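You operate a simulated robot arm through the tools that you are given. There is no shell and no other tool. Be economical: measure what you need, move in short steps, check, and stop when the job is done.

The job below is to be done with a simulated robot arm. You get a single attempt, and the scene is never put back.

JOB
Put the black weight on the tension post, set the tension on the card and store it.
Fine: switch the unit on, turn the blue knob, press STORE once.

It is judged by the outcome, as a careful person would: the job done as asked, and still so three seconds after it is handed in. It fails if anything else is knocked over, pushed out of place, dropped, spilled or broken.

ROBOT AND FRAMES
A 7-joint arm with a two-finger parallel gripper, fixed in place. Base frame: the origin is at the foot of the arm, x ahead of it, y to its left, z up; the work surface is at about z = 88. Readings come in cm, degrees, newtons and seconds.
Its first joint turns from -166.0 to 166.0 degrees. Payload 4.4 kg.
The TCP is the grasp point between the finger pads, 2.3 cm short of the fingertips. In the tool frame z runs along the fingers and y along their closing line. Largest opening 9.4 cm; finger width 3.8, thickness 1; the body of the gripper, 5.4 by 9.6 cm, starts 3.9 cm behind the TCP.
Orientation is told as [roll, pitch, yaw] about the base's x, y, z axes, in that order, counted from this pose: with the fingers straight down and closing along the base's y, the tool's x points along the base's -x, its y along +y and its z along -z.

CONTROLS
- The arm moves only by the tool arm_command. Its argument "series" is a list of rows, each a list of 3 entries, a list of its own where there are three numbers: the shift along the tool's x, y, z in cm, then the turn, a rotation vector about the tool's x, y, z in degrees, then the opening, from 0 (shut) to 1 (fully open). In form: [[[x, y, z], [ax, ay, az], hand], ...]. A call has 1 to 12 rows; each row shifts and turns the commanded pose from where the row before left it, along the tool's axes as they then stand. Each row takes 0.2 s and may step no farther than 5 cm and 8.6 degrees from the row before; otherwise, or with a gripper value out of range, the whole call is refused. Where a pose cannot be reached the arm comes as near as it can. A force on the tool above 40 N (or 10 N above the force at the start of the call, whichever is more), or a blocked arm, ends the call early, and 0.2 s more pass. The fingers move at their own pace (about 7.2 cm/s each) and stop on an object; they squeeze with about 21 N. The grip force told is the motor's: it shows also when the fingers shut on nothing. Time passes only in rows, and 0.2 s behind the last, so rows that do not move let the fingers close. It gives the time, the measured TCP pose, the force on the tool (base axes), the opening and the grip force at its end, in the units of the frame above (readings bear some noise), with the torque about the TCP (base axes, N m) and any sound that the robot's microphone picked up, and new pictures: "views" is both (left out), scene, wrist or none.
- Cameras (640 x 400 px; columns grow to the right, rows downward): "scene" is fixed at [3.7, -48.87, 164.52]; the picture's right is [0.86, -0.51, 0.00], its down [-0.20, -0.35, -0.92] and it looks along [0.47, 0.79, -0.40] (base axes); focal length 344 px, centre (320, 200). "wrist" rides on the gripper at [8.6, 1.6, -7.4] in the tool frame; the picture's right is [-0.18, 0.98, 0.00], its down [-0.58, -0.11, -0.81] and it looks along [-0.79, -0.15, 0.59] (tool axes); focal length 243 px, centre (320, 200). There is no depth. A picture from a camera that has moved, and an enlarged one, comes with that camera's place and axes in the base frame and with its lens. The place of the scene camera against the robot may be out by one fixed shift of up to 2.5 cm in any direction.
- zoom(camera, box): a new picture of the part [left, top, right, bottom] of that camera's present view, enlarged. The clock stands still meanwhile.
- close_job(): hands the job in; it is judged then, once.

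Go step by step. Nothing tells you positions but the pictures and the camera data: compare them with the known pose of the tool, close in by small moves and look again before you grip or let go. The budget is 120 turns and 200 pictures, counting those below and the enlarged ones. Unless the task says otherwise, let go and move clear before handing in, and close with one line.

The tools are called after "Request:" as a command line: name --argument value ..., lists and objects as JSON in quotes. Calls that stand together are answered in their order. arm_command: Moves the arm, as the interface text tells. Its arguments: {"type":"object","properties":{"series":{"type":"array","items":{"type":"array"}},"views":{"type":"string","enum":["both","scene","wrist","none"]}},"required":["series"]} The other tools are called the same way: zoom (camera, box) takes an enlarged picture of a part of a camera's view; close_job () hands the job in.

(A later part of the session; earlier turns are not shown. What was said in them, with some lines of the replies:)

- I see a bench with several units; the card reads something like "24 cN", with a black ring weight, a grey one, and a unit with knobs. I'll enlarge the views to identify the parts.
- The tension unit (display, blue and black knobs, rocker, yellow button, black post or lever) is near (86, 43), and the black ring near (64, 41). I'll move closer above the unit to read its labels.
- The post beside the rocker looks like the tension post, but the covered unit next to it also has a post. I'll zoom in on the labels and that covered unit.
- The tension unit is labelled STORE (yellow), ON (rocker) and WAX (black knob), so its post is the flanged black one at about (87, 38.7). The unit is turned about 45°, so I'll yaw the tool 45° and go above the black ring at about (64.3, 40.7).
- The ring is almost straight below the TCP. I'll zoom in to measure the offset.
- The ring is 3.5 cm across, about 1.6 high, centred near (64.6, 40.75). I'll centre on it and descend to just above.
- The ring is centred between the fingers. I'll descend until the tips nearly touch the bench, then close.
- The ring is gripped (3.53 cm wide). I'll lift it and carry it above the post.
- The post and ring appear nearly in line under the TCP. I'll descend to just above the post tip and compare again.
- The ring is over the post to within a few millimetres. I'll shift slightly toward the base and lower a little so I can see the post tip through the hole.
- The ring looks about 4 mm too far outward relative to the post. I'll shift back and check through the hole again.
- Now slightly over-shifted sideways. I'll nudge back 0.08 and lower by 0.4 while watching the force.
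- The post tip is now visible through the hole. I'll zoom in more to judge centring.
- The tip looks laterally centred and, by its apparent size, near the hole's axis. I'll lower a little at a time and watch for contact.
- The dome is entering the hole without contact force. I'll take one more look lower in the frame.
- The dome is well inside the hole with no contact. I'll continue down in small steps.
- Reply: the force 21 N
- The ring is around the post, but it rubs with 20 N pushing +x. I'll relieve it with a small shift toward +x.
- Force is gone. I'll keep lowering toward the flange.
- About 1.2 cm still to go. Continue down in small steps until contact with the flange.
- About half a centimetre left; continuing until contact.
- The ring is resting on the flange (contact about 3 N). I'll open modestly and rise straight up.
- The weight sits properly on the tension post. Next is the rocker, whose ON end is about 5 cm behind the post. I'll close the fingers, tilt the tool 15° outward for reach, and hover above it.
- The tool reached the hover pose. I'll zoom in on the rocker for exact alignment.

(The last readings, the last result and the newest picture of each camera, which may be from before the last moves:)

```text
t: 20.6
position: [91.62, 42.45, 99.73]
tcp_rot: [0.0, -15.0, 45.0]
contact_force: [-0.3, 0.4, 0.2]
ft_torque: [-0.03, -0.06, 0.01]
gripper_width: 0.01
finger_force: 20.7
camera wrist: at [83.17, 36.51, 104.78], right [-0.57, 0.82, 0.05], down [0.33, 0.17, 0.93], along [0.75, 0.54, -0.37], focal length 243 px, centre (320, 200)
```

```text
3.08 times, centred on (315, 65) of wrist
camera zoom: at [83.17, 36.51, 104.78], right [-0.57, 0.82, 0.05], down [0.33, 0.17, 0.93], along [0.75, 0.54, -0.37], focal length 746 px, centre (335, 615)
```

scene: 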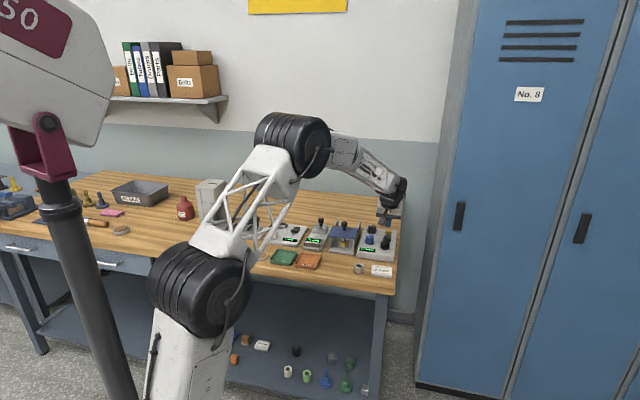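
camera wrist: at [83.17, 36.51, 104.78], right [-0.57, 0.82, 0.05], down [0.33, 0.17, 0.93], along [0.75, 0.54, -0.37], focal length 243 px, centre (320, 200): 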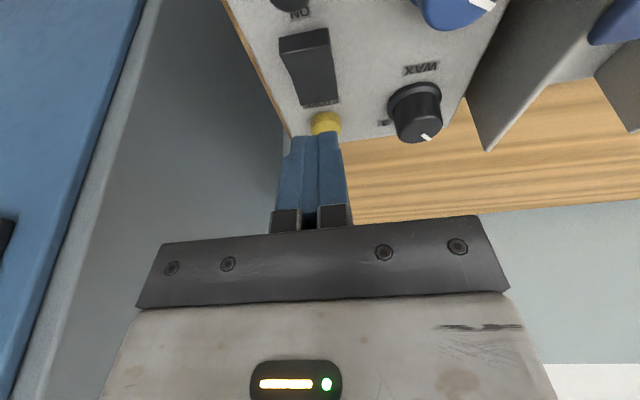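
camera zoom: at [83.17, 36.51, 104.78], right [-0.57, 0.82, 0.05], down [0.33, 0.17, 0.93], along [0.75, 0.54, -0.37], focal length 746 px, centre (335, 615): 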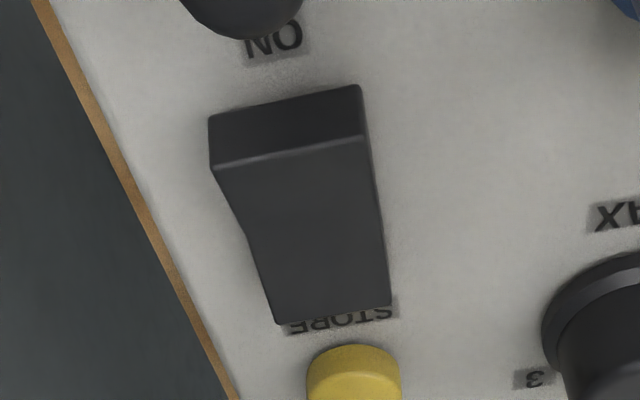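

The rocker's ON end is raised, so the unit is off. It lines up with the fingertip, so I'll shift 0.6 outward and descend to just above it.

Request:
arm_command --series '[[[-0.32, 0, 1.12], [0, 0, 0], 0], [[0.26, 0, 0.97], [0, 0, 0], 0], [[0.26, 0, 0.97], [0, 0, 0], 0], [[0.18, 0, 0.68], [0, 0, 0], 0], [[0, 0, 0], [0, 0, 0], 0]]' --views "none"

Request:
zoom --camera "wrist" --box '[250, 30, 400, 180]'

Request:
zoom --camera "scene" --box '[350, 210, 406, 254]'

```text
t: 21.8
position: [92.02, 42.78, 96.2]
tcp_rot: [0.0, -15.0, 45.0]
contact_force: [-0.3, -0.3, 0.2]
ft_torque: [-0.04, 0.0, 0.01]
gripper_width: 0.0
finger_force: 21.2
```

```text
2.67 times, centred on (325, 105) of wrist
camera zoom: at [83.72, 36.76, 101.14], right [-0.57, 0.82, 0.05], down [0.33, 0.17, 0.93], along [0.75, 0.54, -0.37], focal length 647 px, centre (307, 453)
```

zoom: 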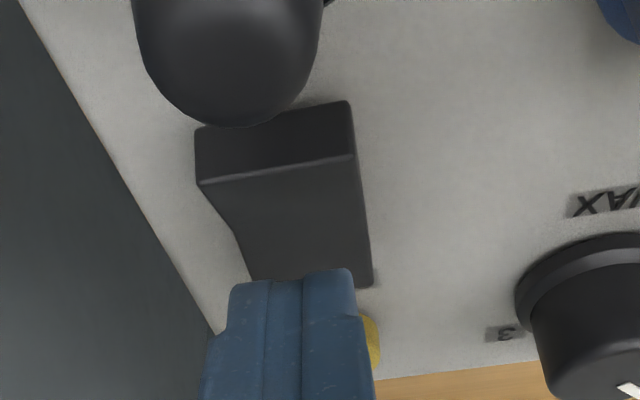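

```text
9.09 times, centred on (378, 232) of scene
camera zoom: at [3.7, -48.87, 164.52], right [0.86, -0.51, 0.0], down [-0.2, -0.35, -0.92], along [0.47, 0.79, -0.4], focal length 3124 px, centre (-207, -91)
```

zoom: 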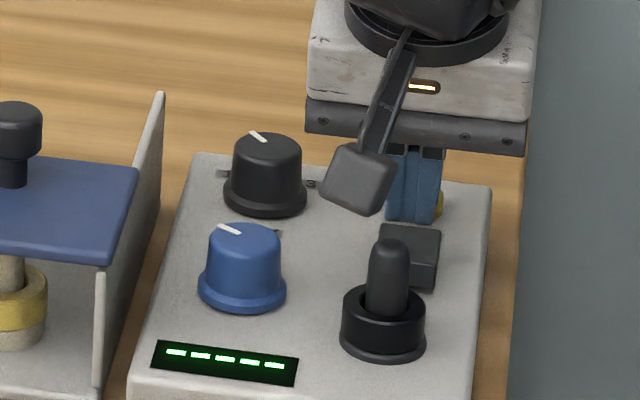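

The fingertip is aligned laterally and slightly too far out. I'll move 0.6 inward and lower to nearly touch, then press in small steps.

Request:
arm_command --series '[[[0.58, 0, -0.15], [0, 0, 0], 0], [[0.26, 0, 0.97], [0, 0, 0], 0], [[0.1, 0, 0.35], [0, 0, 0], 0], [[0.05, 0, 0.19], [0, 0, 0], 0], [[0.05, 0, 0.19], [0, 0, 0], 0], [[0, 0, 0], [0, 0, 0], 0]]' --views "none"

Request:
zoom --camera "wrist" --box '[250, 30, 400, 180]'

Request:
zoom --camera "scene" --box '[350, 210, 406, 254]'

```text
t: 23.2
position: [91.75, 42.4, 94.73]
tcp_rot: [-0.1, -15.2, 45.1]
contact_force: [-16.3, -6.7, 35.5]
ft_torque: [-0.46, 0.8, -0.19]
gripper_width: 0.0
finger_force: 20.8
```

```text
2.67 times, centred on (325, 105) of wrist
camera zoom: at [83.35, 36.4, 99.7], right [-0.57, 0.82, 0.05], down [0.32, 0.17, 0.93], along [0.76, 0.55, -0.36], focal length 647 px, centre (307, 453)
```

zoom: 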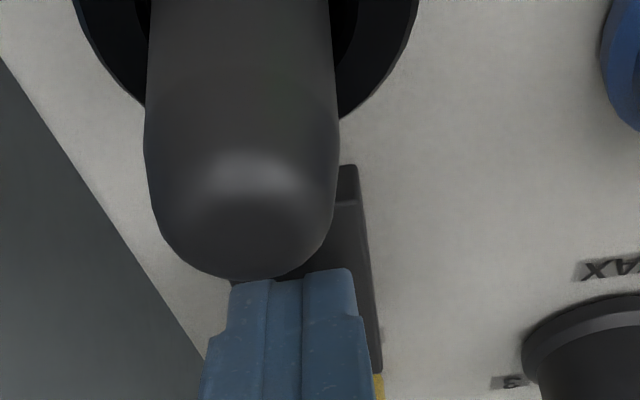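

```text
9.09 times, centred on (378, 232) of scene
camera zoom: at [3.7, -48.87, 164.52], right [0.86, -0.51, 0.0], down [-0.2, -0.35, -0.92], along [0.47, 0.79, -0.4], focal length 3124 px, centre (-207, -91)
```

zoom: 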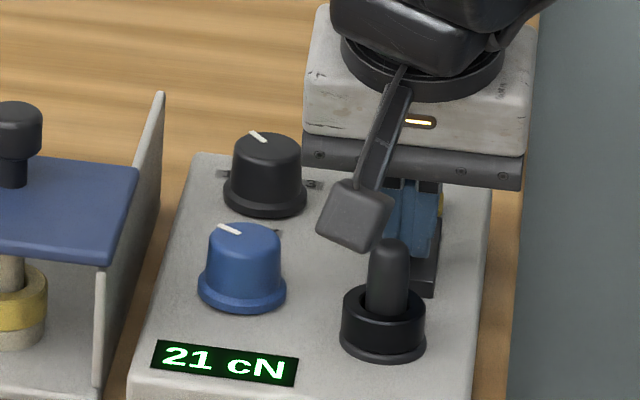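

The unit is on and reads 21 cN. I'll lift off straight up, level the tool, and move over the blue knob for a look.

Request:
arm_command --series '[[[-0.52, 0, -1.93], [0, 0, 0], 0], [[-0.78, 0, -2.9], [0, 0, 0], 0], [[-1.04, 0, -3.86], [0, 0, 0], 0], [[-1.04, 0, -3.86], [0, 0, 0], 0], [[0, 0, 0], [0, 7.5, 0], 0.6], [[0, 0, 0], [0, 7.5, 0], 0.6], [[2.2, 3.4, 0], [0, 0, 0], 0.6], [[2.2, 3.4, 0], [0, 0, 0], 0.6], [[0, 0, 0], [0, 0, 0], 0.6]]' --views "both"

Request:
zoom --camera "wrist" --box '[240, 0, 440, 125]'

Request:
zoom --camera "scene" --box '[320, 205, 406, 265]'

```text
t: 25.2
position: [83.89, 44.01, 107.2]
tcp_rot: [0.0, 0.0, 45.0]
contact_force: [0.6, -0.6, 0.4]
ft_torque: [0.03, 0.01, 0.0]
gripper_width: 5.64
finger_force: 0.0
camera wrist: at [76.64, 39.23, 114.8], right [-0.56, 0.83, 0.0], down [0.49, 0.33, 0.81], along [0.67, 0.46, -0.59], focal length 243 px, centre (320, 200)
```

scene: 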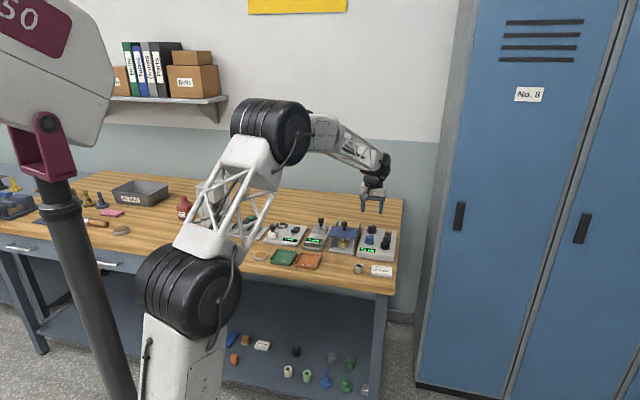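
wrist: 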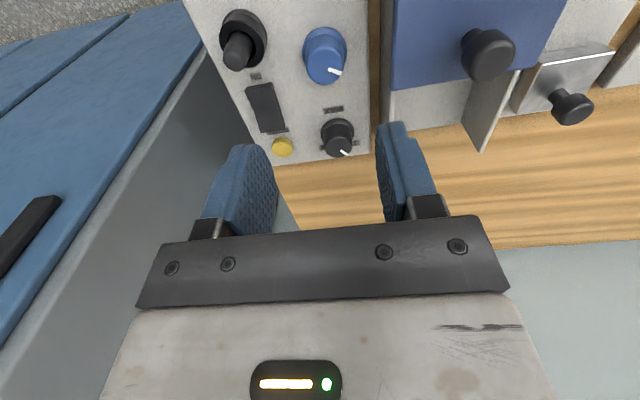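

```text
3.20 times, centred on (340, 62) of wrist
camera zoom: at [76.64, 39.23, 114.8], right [-0.56, 0.83, 0.0], down [0.49, 0.33, 0.81], along [0.67, 0.46, -0.59], focal length 776 px, centre (256, 640)
```

zoom: 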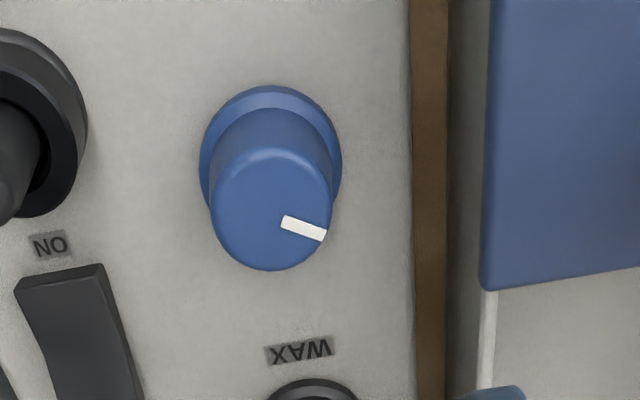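

```text
6.67 times, centred on (363, 235) of scene
camera zoom: at [3.7, -48.87, 164.52], right [0.86, -0.51, 0.0], down [-0.2, -0.35, -0.92], along [0.47, 0.79, -0.4], focal length 2291 px, centre (33, -33)
```

zoom: 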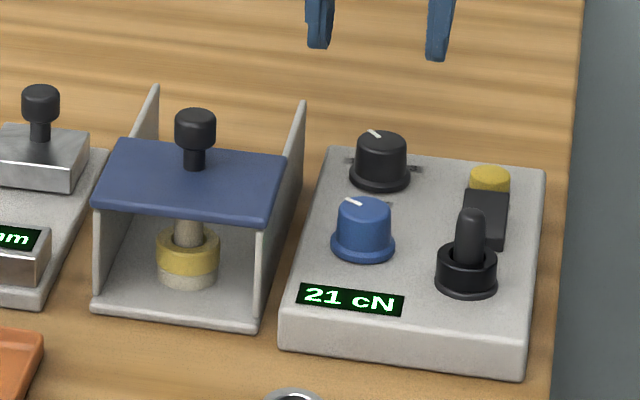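

The blue knob is about 0.7 cm outward and 0.24 cm to the left of the TCP. I'll centre on it and descend part way to check.

Request:
arm_command --series '[[[-0.7, 0.24, 2.5], [0, 0, 0], 0.6], [[0, 0, 3.5], [0, 0, 0], 0.6], [[0, 0, 3.5], [0, 0, 0], 0.6], [[0, 0, 0], [0, 0, 0], 0.6]]' --views "none"

Request:
zoom --camera "wrist" --box '[220, 50, 420, 200]'

Request:
zoom --camera "scene" --box '[330, 205, 406, 258]'

```text
t: 26.2
position: [84.35, 44.71, 97.8]
tcp_rot: [0.0, -0.1, 45.1]
contact_force: [-0.5, -0.3, -0.2]
ft_torque: [0.01, 0.02, 0.02]
gripper_width: 5.64
finger_force: 0.0
```

```text
2.67 times, centred on (320, 125) of wrist
camera zoom: at [77.06, 39.92, 105.35], right [-0.56, 0.83, 0.0], down [0.49, 0.33, 0.81], along [0.67, 0.46, -0.59], focal length 647 px, centre (320, 400)
```

zoom: 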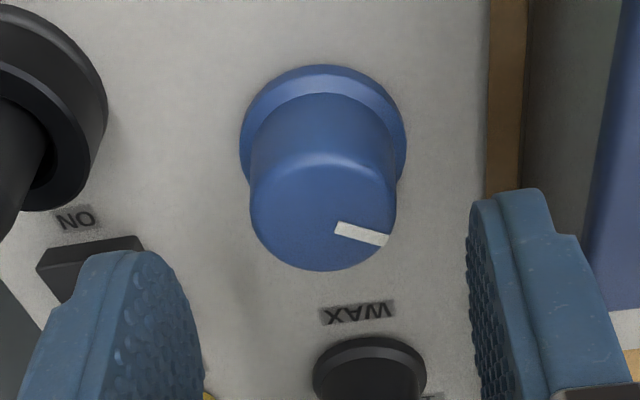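

```text
7.55 times, centred on (368, 232) of scene
camera zoom: at [3.7, -48.87, 164.52], right [0.86, -0.51, 0.0], down [-0.2, -0.35, -0.92], along [0.47, 0.79, -0.4], focal length 2593 px, centre (-42, -38)
```

zoom: 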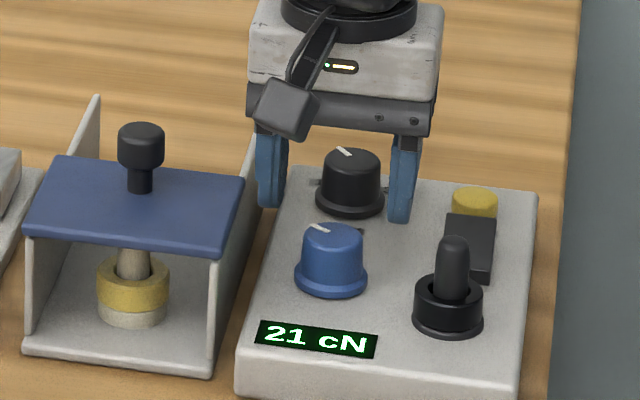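

Centred on the knob. I'll descend 3.4 cm and close on it.

Request:
arm_command --series '[[[0, 0, 1.7], [0, 0, 0], 0.6], [[0, 0, 1.7], [0, 0, 0], 0.6], [[0, 0, 0], [0, 0, 0], 0.45], [[0, 0, 0], [0, 0, 0], 0.3], [[0, 0, 0], [0, 0, 0], 0.2], [[0, 0, 0], [0, 0, 0], 0.2]]' --views "none"

Request:
zoom --camera "scene" --box '[330, 205, 406, 258]'

```text
t: 27.6
position: [84.29, 44.63, 94.45]
tcp_rot: [0.0, 0.0, 45.0]
contact_force: [2.4, -0.7, -2.6]
ft_torque: [0.63, -0.1, 0.0]
gripper_width: 3.35
finger_force: 44.9
```

```text
7.55 times, centred on (368, 232) of scene
camera zoom: at [3.7, -48.87, 164.52], right [0.86, -0.51, 0.0], down [-0.2, -0.35, -0.92], along [0.47, 0.79, -0.4], focal length 2593 px, centre (-42, -38)
```

zoom: 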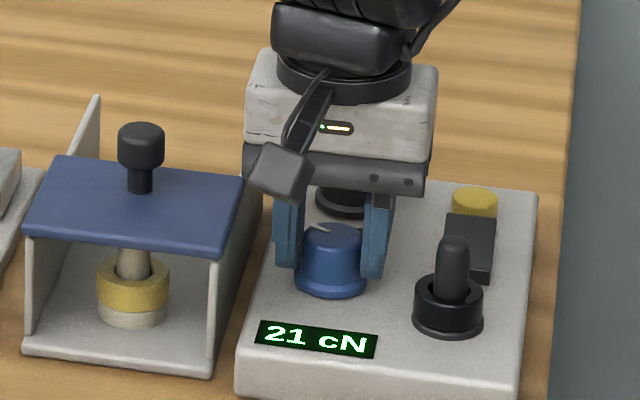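

The knob is gripped. I'll turn clockwise 6° and read the display.

Request:
arm_command --series '[[[0, 0, 0], [0, 0, 6], 0.2], [[0, 0, 0], [0, 0, 0], 0.2]]' --views "none"

Request:
zoom --camera "scene" --box '[330, 205, 406, 258]'

```text
t: 28.2
position: [84.18, 44.65, 94.52]
tcp_rot: [0.0, 0.0, 39.0]
contact_force: [2.9, 8.2, -9.3]
ft_torque: [0.15, -0.82, 0.01]
gripper_width: 3.38
finger_force: 45.0
```

```text
7.55 times, centred on (368, 232) of scene
camera zoom: at [3.7, -48.87, 164.52], right [0.86, -0.51, 0.0], down [-0.2, -0.35, -0.92], along [0.47, 0.79, -0.4], focal length 2593 px, centre (-42, -38)
```

zoom: 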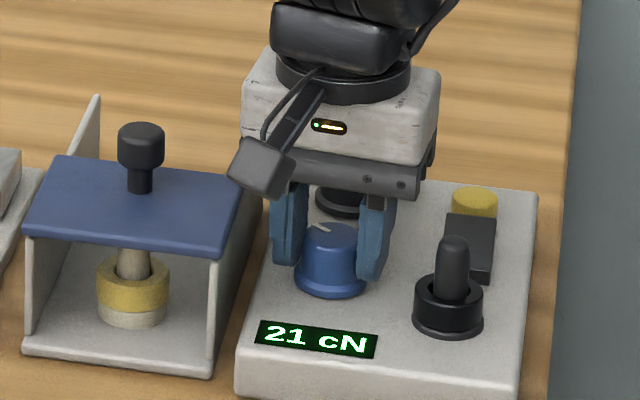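

The knob turned with the tool and still reads 21. I'll turn another 8°.

Request:
arm_command --series '[[[0, 0, 0], [0, 0, 8], 0.2], [[0, 0, 0], [0, 0, 0], 0.2]]' --views "none"

Request:
zoom --camera "scene" --box '[330, 205, 406, 258]'

```text
t: 28.8
position: [84.15, 44.71, 94.41]
tcp_rot: [0.0, 0.1, 31.0]
contact_force: [-27.9, 13.1, -3.7]
ft_torque: [-0.12, 0.0, 0.08]
gripper_width: 3.38
finger_force: 45.2
```

```text
7.55 times, centred on (368, 232) of scene
camera zoom: at [3.7, -48.87, 164.52], right [0.86, -0.51, 0.0], down [-0.2, -0.35, -0.92], along [0.47, 0.79, -0.4], focal length 2593 px, centre (-42, -38)
```

zoom: 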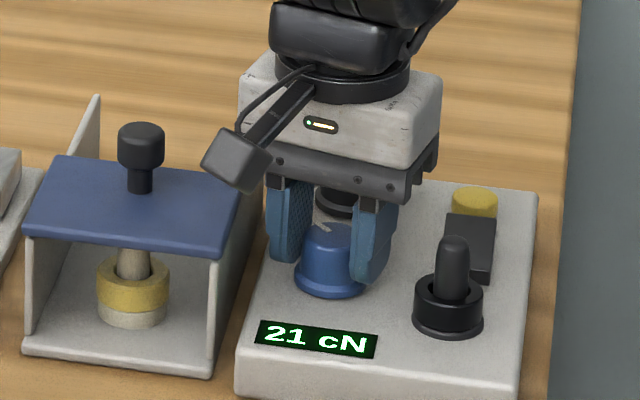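

Lateral force is building (-28 N in x), so I'll ease toward it and zoom in on the pointer and display.

Request:
arm_command --series '[[[0.08, 0.1, 0], [0, 0, 0], 0.2], [[0, 0, 0], [0, 0, 0], 0.2]]' --views "none"

Request:
zoom --camera "scene" --box '[360, 225, 392, 250]'

```text
t: 29.4
position: [84.11, 44.65, 94.59]
tcp_rot: [0.0, 0.0, 31.0]
contact_force: [0.9, 5.9, -5.9]
ft_torque: [0.12, 0.82, 0.03]
gripper_width: 3.38
finger_force: 44.7
```

```text
16.00 times, centred on (376, 238) of scene
camera zoom: at [3.7, -48.87, 164.52], right [0.86, -0.51, 0.0], down [-0.2, -0.35, -0.92], along [0.47, 0.79, -0.4], focal length 5498 px, centre (-576, -400)
```

zoom: 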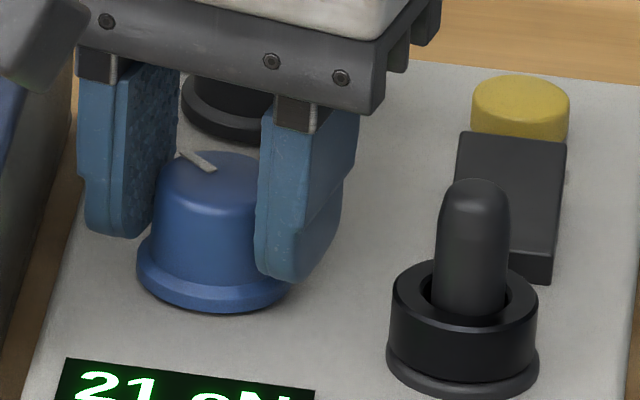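

The knob does follow. I'll turn another 16°.

Request:
arm_command --series '[[[0, 0, 0], [0, 0, 8], 0.2], [[0, 0, 0], [0, 0, 0], 0.2]]' --views "none"

Request:
zoom --camera "scene" --box '[350, 220, 400, 256]'

```text
t: 30.0
position: [84.02, 44.56, 94.46]
tcp_rot: [0.0, -0.1, 22.9]
contact_force: [12.5, 13.9, -7.0]
ft_torque: [0.47, 0.14, 0.05]
gripper_width: 3.39
finger_force: 44.7
```

```text
11.11 times, centred on (375, 238) of scene
camera zoom: at [3.7, -48.87, 164.52], right [0.86, -0.51, 0.0], down [-0.2, -0.35, -0.92], along [0.47, 0.79, -0.4], focal length 3818 px, centre (-291, -222)
```

zoom: 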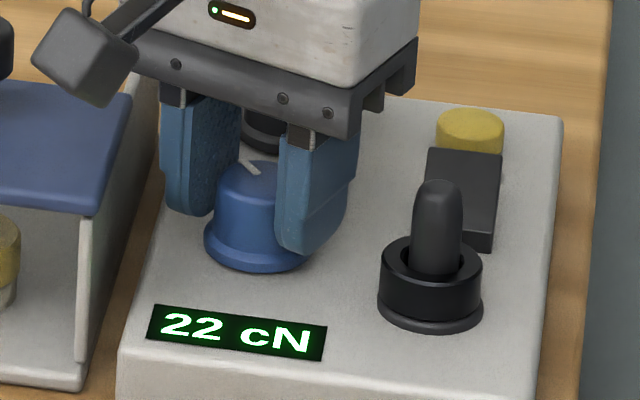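

Now 22 cN after 22°. I'll relieve the side force and turn 8° more.

Request:
arm_command --series '[[[-0.06, 0.03, 0], [0, 0, 8], 0.2], [[0, 0, 0], [0, 0, 0], 0.2]]' --views "none"

Request:
zoom --camera "scene" --box '[336, 210, 400, 256]'

```text
t: 30.6
position: [84.05, 44.73, 94.54]
tcp_rot: [0.0, 0.1, 14.9]
contact_force: [5.2, 19.5, -10.6]
ft_torque: [0.85, -0.66, 0.07]
gripper_width: 3.39
finger_force: 44.8
```

```text
8.70 times, centred on (368, 233) of scene
camera zoom: at [3.7, -48.87, 164.52], right [0.86, -0.51, 0.0], down [-0.2, -0.35, -0.92], along [0.47, 0.79, -0.4], focal length 2988 px, centre (-97, -87)
```

zoom: 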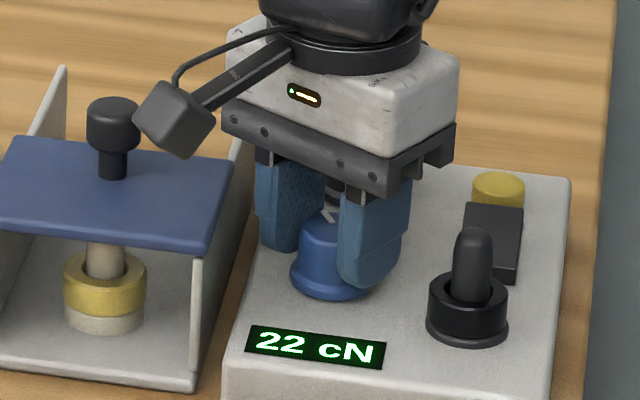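

Still 22 at 30°; the wrist camera passes well above the neighbour's handle (about 97.5 vs 100+). I'll continue 8° with a small force relief.

Request:
arm_command --series '[[[-0.02, 0.08, 0], [0, 0, 8], 0.2], [[0, 0, 0], [0, 0, 0], 0.2]]' --views "none"

Request:
zoom --camera "scene" --box '[336, 210, 400, 256]'

```text
t: 31.2
position: [84.14, 44.86, 94.59]
tcp_rot: [-0.1, 0.1, 6.9]
contact_force: [-6.1, 5.9, -10.1]
ft_torque: [0.48, -0.1, 0.0]
gripper_width: 3.38
finger_force: 44.9
```

```text
8.70 times, centred on (368, 233) of scene
camera zoom: at [3.7, -48.87, 164.52], right [0.86, -0.51, 0.0], down [-0.2, -0.35, -0.92], along [0.47, 0.79, -0.4], focal length 2988 px, centre (-97, -87)
```

zoom: 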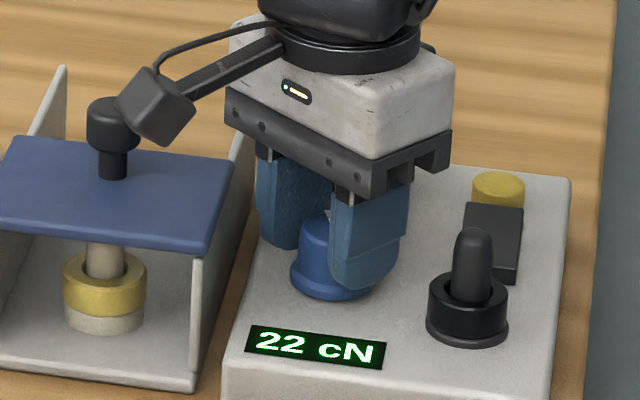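

Still 22 at 38°. Another 8°.

Request:
arm_command --series '[[[0, 0, 0], [0, 0, 8], 0.2], [[0, 0, 0], [0, 0, 0], 0.2]]' --views "none"

Request:
zoom --camera "scene" --box '[336, 210, 400, 256]'

```text
t: 31.8
position: [84.1, 44.82, 94.59]
tcp_rot: [-0.1, 0.1, -1.0]
contact_force: [-15.5, 12.5, -11.8]
ft_torque: [0.59, 0.9, 0.07]
gripper_width: 3.39
finger_force: 44.9
```

```text
8.70 times, centred on (368, 233) of scene
camera zoom: at [3.7, -48.87, 164.52], right [0.86, -0.51, 0.0], down [-0.2, -0.35, -0.92], along [0.47, 0.79, -0.4], focal length 2988 px, centre (-97, -87)
```

zoom: 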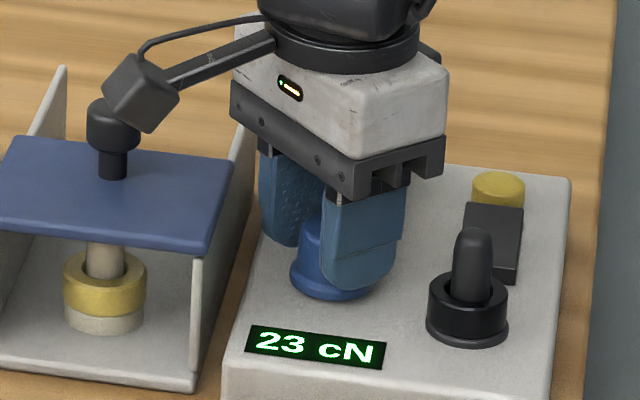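

Now 23 cN at about 46°. I'll release, lift, rotate back 46°, and regrip to avoid crowding the neighbouring handle.

Request:
arm_command --series '[[[0, 0, 0], [0, 0, 0], 0.55], [[0, 0, 0], [0, 0, 0], 0.55], [[0, 0, -3.5], [0, 0, 0], 0.55], [[0, 0, 0], [0, 0, -8], 0.55], [[0, 0, 0], [0, 0, -8], 0.55], [[0, 0, 0], [0, 0, -8], 0.55], [[0, 0, 0], [0, 0, -8], 0.55], [[0, 0, 0], [0, 0, -8], 0.55], [[0, 0, 0], [0, 0, -6], 0.55], [[0, 0, 0], [0, 0, 0], 0.55]]' --views "none"

Request:
zoom --camera "wrist" --box '[220, 50, 420, 200]'

Request:
zoom --camera "scene" --box '[336, 210, 400, 256]'

```text
t: 34.0
position: [84.15, 44.79, 98.01]
tcp_rot: [-0.1, 0.0, 45.1]
contact_force: [-0.6, 1.0, 0.7]
ft_torque: [-0.03, -0.01, 0.01]
gripper_width: 5.19
finger_force: 0.1
```

```text
2.67 times, centred on (320, 125) of wrist
camera zoom: at [76.87, 40.06, 105.45], right [-0.57, 0.82, 0.0], down [0.49, 0.33, 0.81], along [0.66, 0.46, -0.59], focal length 647 px, centre (320, 400)
```

zoom: 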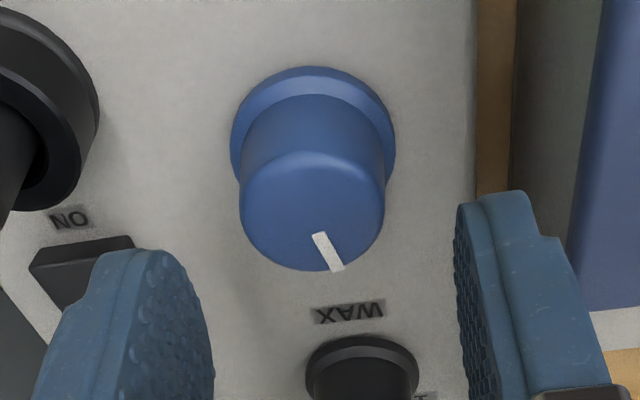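

```text
8.70 times, centred on (368, 233) of scene
camera zoom: at [3.7, -48.87, 164.52], right [0.86, -0.51, 0.0], down [-0.2, -0.35, -0.92], along [0.47, 0.79, -0.4], focal length 2988 px, centre (-97, -87)
```

zoom: 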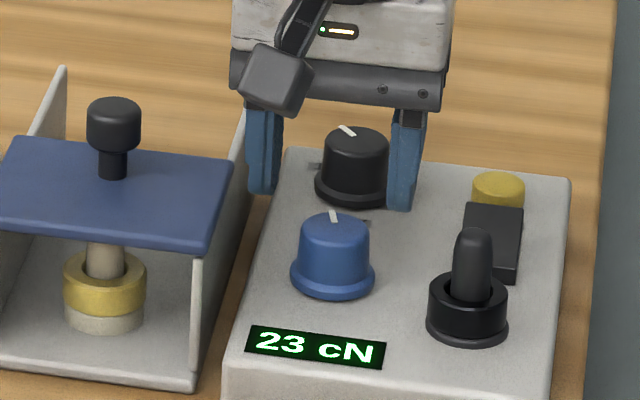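

The knob holds at 23 and my tool is about 0.15 cm to the left of it. I'll correct, descend and regrip.

Request:
arm_command --series '[[[0, -0.15, 1.7], [0, 0, 0], 0.55], [[0, 0, 1.8], [0, 0, 0], 0.55], [[0, 0, 0], [0, 0, 0], 0.4], [[0, 0, 0], [0, 0, 0], 0.3], [[0, 0, 0], [0, 0, 0], 0.2], [[0, 0, 0], [0, 0, 0], 0.2], [[0, 0, 0], [0, 0, 8], 0.2], [[0, 0, 0], [0, 0, 0], 0.2]]' --views "none"

Request:
zoom --camera "scene" --box '[336, 210, 400, 256]'

```text
t: 35.8
position: [84.41, 44.78, 94.58]
tcp_rot: [0.0, 0.0, 37.1]
contact_force: [14.3, 8.6, -2.6]
ft_torque: [0.49, 0.17, 0.02]
gripper_width: 3.37
finger_force: 45.0
```

```text
8.70 times, centred on (368, 233) of scene
camera zoom: at [3.7, -48.87, 164.52], right [0.86, -0.51, 0.0], down [-0.2, -0.35, -0.92], along [0.47, 0.79, -0.4], focal length 2988 px, centre (-97, -87)
```

zoom: 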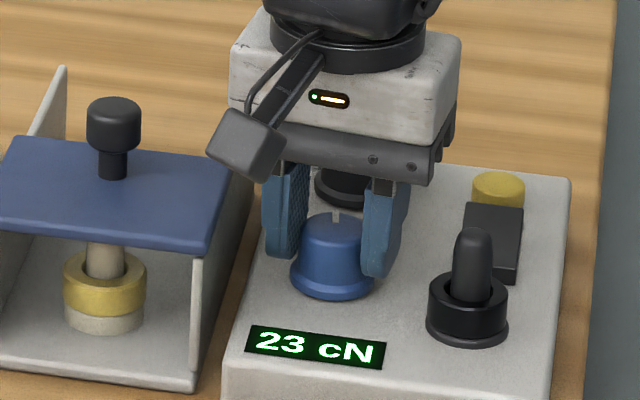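

Still 23 at about 54° in total. I'll turn another 8°.

Request:
arm_command --series '[[[-0.04, 0, 0], [0, 0, 8], 0.2], [[0, 0, 0], [0, 0, 0], 0.2]]' --views "none"

Request:
zoom --camera "scene" --box '[336, 210, 400, 256]'

```text
t: 36.4
position: [84.27, 44.83, 94.58]
tcp_rot: [0.0, 0.1, 29.0]
contact_force: [3.4, 9.7, 7.4]
ft_torque: [0.49, 0.04, 0.01]
gripper_width: 3.35
finger_force: 44.5
```

```text
8.70 times, centred on (368, 233) of scene
camera zoom: at [3.7, -48.87, 164.52], right [0.86, -0.51, 0.0], down [-0.2, -0.35, -0.92], along [0.47, 0.79, -0.4], focal length 2988 px, centre (-97, -87)
```

zoom: 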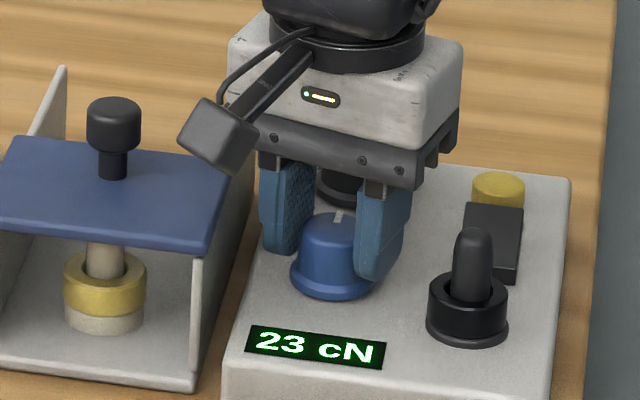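

Still 23 at about 62°. Another 8°.

Request:
arm_command --series '[[[0, 0.03, 0], [0, 0, 8], 0.2], [[0, 0, 0], [0, 0, 0], 0.2]]' --views "none"

Request:
zoom --camera "scene" --box '[336, 210, 400, 256]'

```text
t: 37.0
position: [84.34, 44.78, 94.56]
tcp_rot: [0.0, 0.0, 20.9]
contact_force: [7.8, 10.6, 6.0]
ft_torque: [0.6, -0.26, 0.02]
gripper_width: 3.34
finger_force: 44.8
```

```text
8.70 times, centred on (368, 233) of scene
camera zoom: at [3.7, -48.87, 164.52], right [0.86, -0.51, 0.0], down [-0.2, -0.35, -0.92], along [0.47, 0.79, -0.4], focal length 2988 px, centre (-97, -87)
```

zoom: 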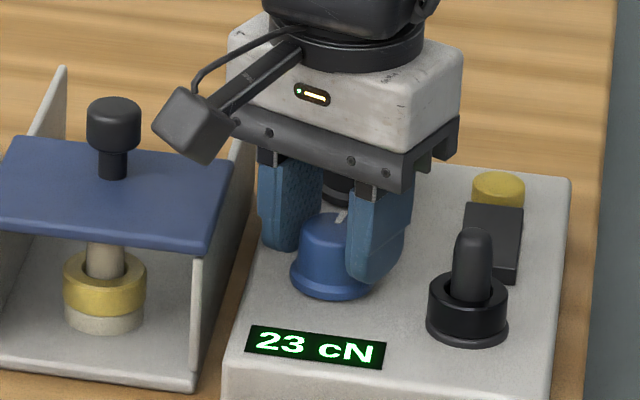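

Still 23 at about 70°; the step seems to be 25–30°. Another 8°.

Request:
arm_command --series '[[[0, 0.03, 0], [0, 0, 8], 0.2], [[0, 0, 0], [0, 0, 0], 0.2]]' --views "none"

Request:
zoom --camera "scene" --box '[336, 210, 400, 256]'

```text
t: 37.6
position: [84.35, 44.84, 94.48]
tcp_rot: [-0.1, 0.0, 13.0]
contact_force: [12.9, 19.1, 5.4]
ft_torque: [-0.09, -0.32, 0.06]
gripper_width: 3.4
finger_force: 44.8
```

```text
8.70 times, centred on (368, 233) of scene
camera zoom: at [3.7, -48.87, 164.52], right [0.86, -0.51, 0.0], down [-0.2, -0.35, -0.92], along [0.47, 0.79, -0.4], focal length 2988 px, centre (-97, -87)
```

zoom: 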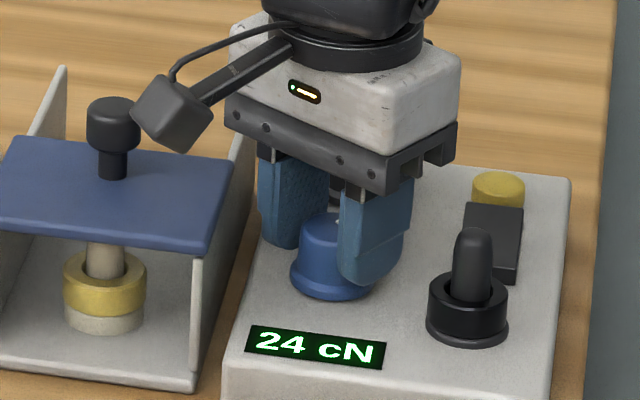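

24 cN. I'll turn 7° further to sit mid-step, so release cannot tip it back.

Request:
arm_command --series '[[[-0.06, 0.06, 0], [0, 0, 7], 0.2], [[0, 0, 0], [0, 0, 0], 0.2], [[0, 0, 0], [0, 0, 0], 0.55], [[0, 0, 0], [0, 0, 0], 0.55], [[0, 0, -2], [0, 0, 0], 0.55], [[0, 0, -4], [0, 0, 0], 0.55], [[0, 0, -4], [0, 0, 0], 0.55], [[0, 0, 0], [0, 0, 0], 0.3]]' --views "none"

Request:
zoom --camera "scene" --box '[336, 210, 400, 256]'

```text
t: 39.4
position: [84.11, 44.77, 104.53]
tcp_rot: [0.0, 0.0, 6.0]
contact_force: [0.2, 0.3, 0.1]
ft_torque: [-0.01, -0.01, 0.01]
gripper_width: 2.81
finger_force: 0.0
```

```text
8.70 times, centred on (368, 233) of scene
camera zoom: at [3.7, -48.87, 164.52], right [0.86, -0.51, 0.0], down [-0.2, -0.35, -0.92], along [0.47, 0.79, -0.4], focal length 2988 px, centre (-97, -87)
```

zoom: 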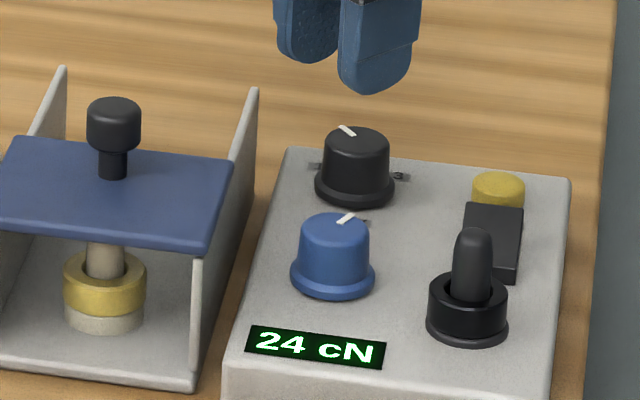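

The display holds 24 cN. Now STORE at about (95.5, 46.3): I'll close the fingers, yaw to the radial direction (26°), tilt 22° outward and hover above it.

Request:
arm_command --series '[[[0, 0, 0], [0, 0, -7], 0], [[0, 0, 0], [0, 0, -7], 0], [[0, 0, 0], [0, 0, -6], 0], [[0, 0, 0], [0, -7.4, 0], 0], [[0, 0, 0], [0, -7.3, 0], 0], [[0, 0, 0], [0, -7.3, 0], 0], [[-2.07, -0.9, 2.32], [0, 0, 0], 0], [[-2.07, -0.9, 2.32], [0, 0, 0], 0], [[-2.07, -0.9, 2.32], [0, 0, 0], 0], [[-2.07, -0.9, 2.32], [0, 0, 0], 0], [[0, 0, 0], [0, 0, 0], 0]]' --views "both"

Request:
zoom --camera "wrist" --box '[240, 50, 400, 170]'

Request:
zoom --camera "scene" --box '[350, 200, 414, 256]'

```text
t: 41.8
position: [95.91, 46.45, 99.07]
tcp_rot: [-0.1, -21.9, 26.0]
contact_force: [0.3, 0.7, -0.6]
ft_torque: [-0.03, -0.01, -0.02]
gripper_width: 0.0
finger_force: 21.3
camera wrist: at [85.51, 43.35, 102.83], right [-0.28, 0.96, 0.07], down [0.26, 0.01, 0.97], along [0.92, 0.29, -0.25], focal length 243 px, centre (320, 200)
```

scene: 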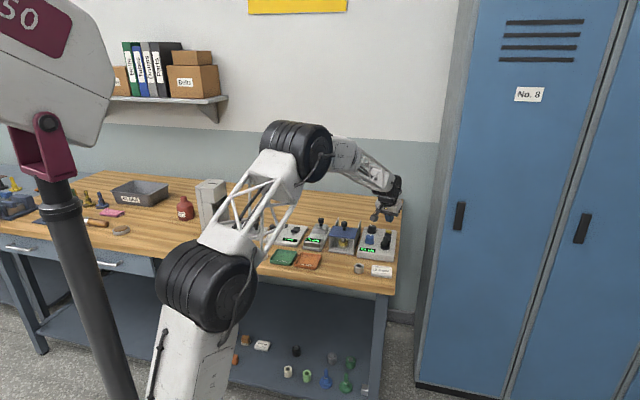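
wrist: 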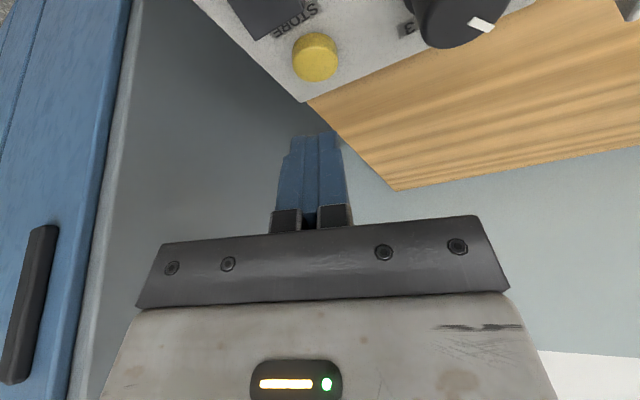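

```text
3.33 times, centred on (320, 110) of wrist
camera zoom: at [85.51, 43.35, 102.83], right [-0.28, 0.96, 0.07], down [0.26, 0.01, 0.97], along [0.92, 0.29, -0.25], focal length 809 px, centre (320, 500)
```

zoom: 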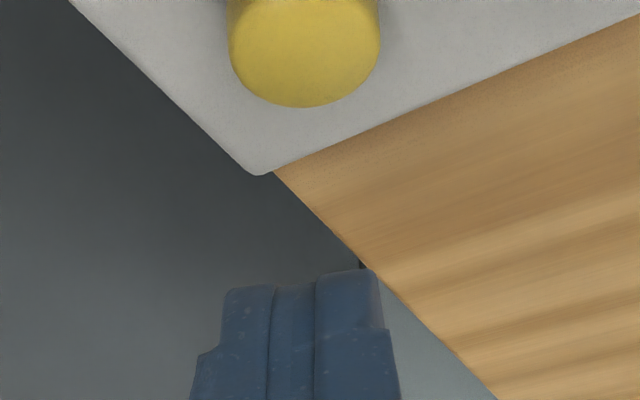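

```text
7.14 times, centred on (382, 228) of scene
camera zoom: at [3.7, -48.87, 164.52], right [0.86, -0.51, 0.0], down [-0.2, -0.35, -0.92], along [0.47, 0.79, -0.4], focal length 2454 px, centre (-123, 0)
```

zoom: 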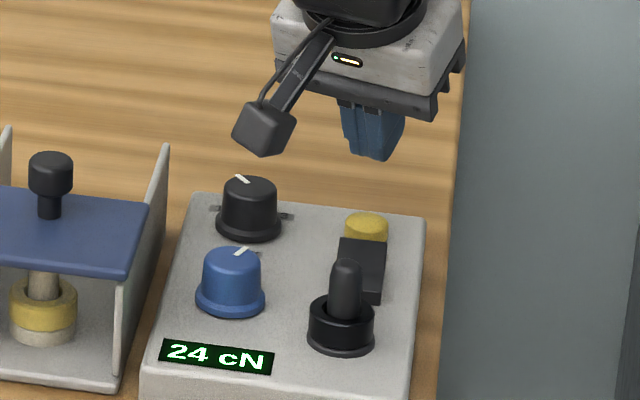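

The button is about 0.2 cm outward and 0.16 cm left of the TCP. I'll adjust and lower to just above it.

Request:
arm_command --series '[[[0.63, 0.08, 1.9], [0, 0, 0], 0], [[0.63, 0.08, 1.9], [0, 0, 0], 0], [[0, 0, 0], [0, 0, 0], 0]]' --views "none"

Request:
zoom --camera "wrist" --box '[240, 50, 400, 170]'

Request:
zoom --camera "scene" --box '[358, 208, 406, 250]'

```text
t: 42.6
position: [96.06, 46.76, 95.09]
tcp_rot: [0.0, -21.9, 26.0]
contact_force: [0.8, -0.2, -0.6]
ft_torque: [0.02, -0.01, 0.01]
gripper_width: 0.0
finger_force: 20.7
```

```text
3.33 times, centred on (320, 110) of wrist
camera zoom: at [85.61, 43.7, 98.76], right [-0.28, 0.96, 0.07], down [0.26, 0.01, 0.97], along [0.92, 0.29, -0.25], focal length 809 px, centre (320, 500)
```

zoom: 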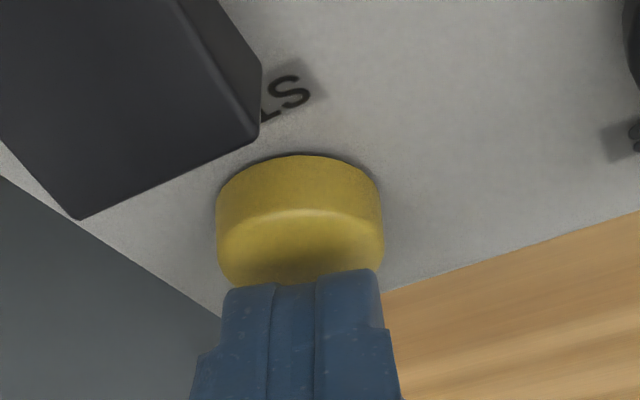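

```text
9.52 times, centred on (382, 229) of scene
camera zoom: at [3.7, -48.87, 164.52], right [0.86, -0.51, 0.0], down [-0.2, -0.35, -0.92], along [0.47, 0.79, -0.4], focal length 3272 px, centre (-270, -76)
```

zoom: 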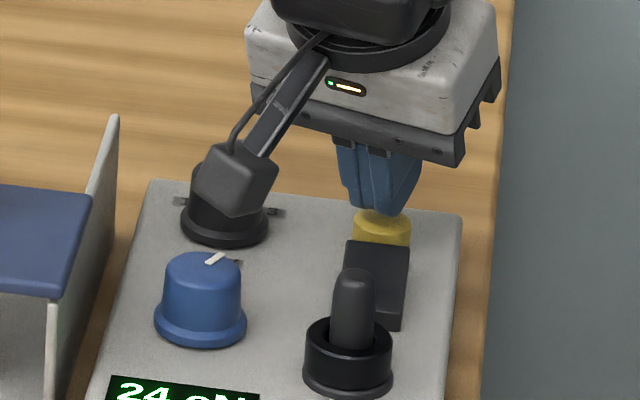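

The fingertip is just above the button's centre. I'll press straight down in small steps.

Request:
arm_command --series '[[[0.11, 0, 0.28], [0, 0, 0], 0], [[0.075, 0, 0.185], [0, 0, 0], 0], [[0.075, 0, 0.185], [0, 0, 0], 0], [[0, 0, 0], [0, 0, 0], 0]]' --views "none"

Request:
zoom --camera "scene" --box '[346, 208, 406, 256]'

```text
t: 43.6
position: [96.17, 46.83, 94.47]
tcp_rot: [0.1, -22.1, 26.0]
contact_force: [1.9, 3.4, 17.8]
ft_torque: [-0.01, 0.11, 0.02]
gripper_width: 0.0
finger_force: 20.9
heard: click
```

```text
8.33 times, centred on (376, 232) of scene
camera zoom: at [3.7, -48.87, 164.52], right [0.86, -0.51, 0.0], down [-0.2, -0.35, -0.92], along [0.47, 0.79, -0.4], focal length 2863 px, centre (-147, -67)
```

zoom: 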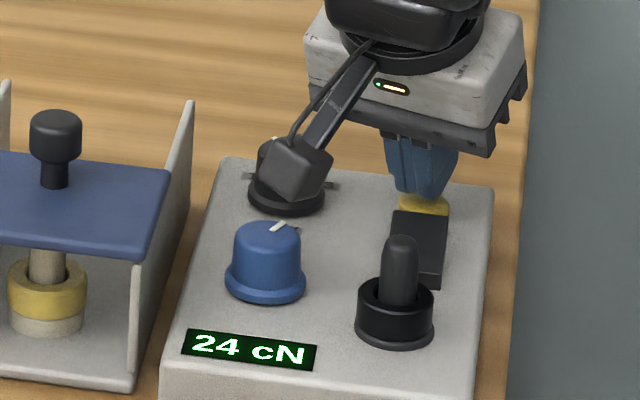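

A click was heard and the display still shows 24 cN. I'll lift straight off, move clear and check the result.

Request:
arm_command --series '[[[-0.75, 0, -1.86], [0, 0, 0], 0], [[-1.5, 0, -3.7], [0, 0, 0], 0], [[-1.5, 0, -3.7], [0, 0, 0], 0], [[-1.5, 0, -3.7], [0, 0, 0], 0], [[4, 0, -1.6], [0, 0, 0], 0], [[4, 0, -1.6], [0, 0, 0], 0], [[0, 0, 0], [0, 0, 0], 0]]' --views "scene"

Request:
zoom --camera "scene" --box '[310, 205, 410, 285]'

```text
t: 45.2
position: [88.28, 43.1, 108.41]
tcp_rot: [0.0, -22.0, 26.0]
contact_force: [0.0, 0.0, -0.3]
ft_torque: [0.02, -0.03, 0.0]
gripper_width: 0.0
finger_force: 21.3
```

scene: 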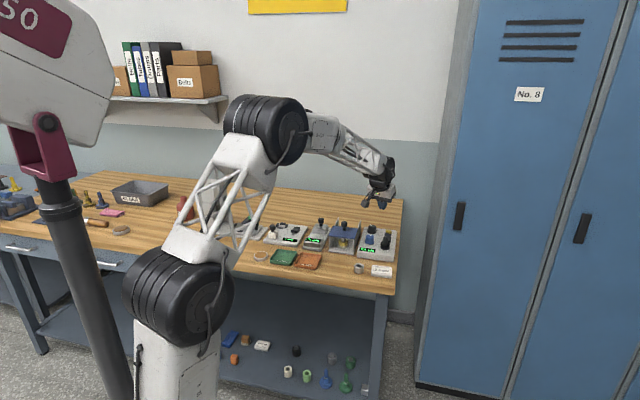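

```text
5.00 times, centred on (360, 245) of scene
camera zoom: at [3.7, -48.87, 164.52], right [0.86, -0.51, 0.0], down [-0.2, -0.35, -0.92], along [0.47, 0.79, -0.4], focal length 1718 px, centre (120, -25)
```

zoom: 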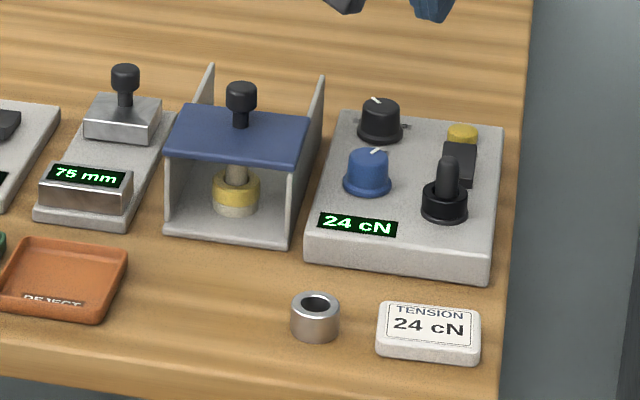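

The weight is on the post, the unit reads 24 cN as on the card, and STORE clicked once. Nothing else was disturbed and the arm is clear, so I'm handing in.

Request:
close_job

```text
The job is handed in.
```

The job is handed in: the black weight is on the tension post, and the unit is switched on and reads 24 cN, matching the card. I pressed STORE once; it clicked, but the display gave no separate sign that the value was stored.
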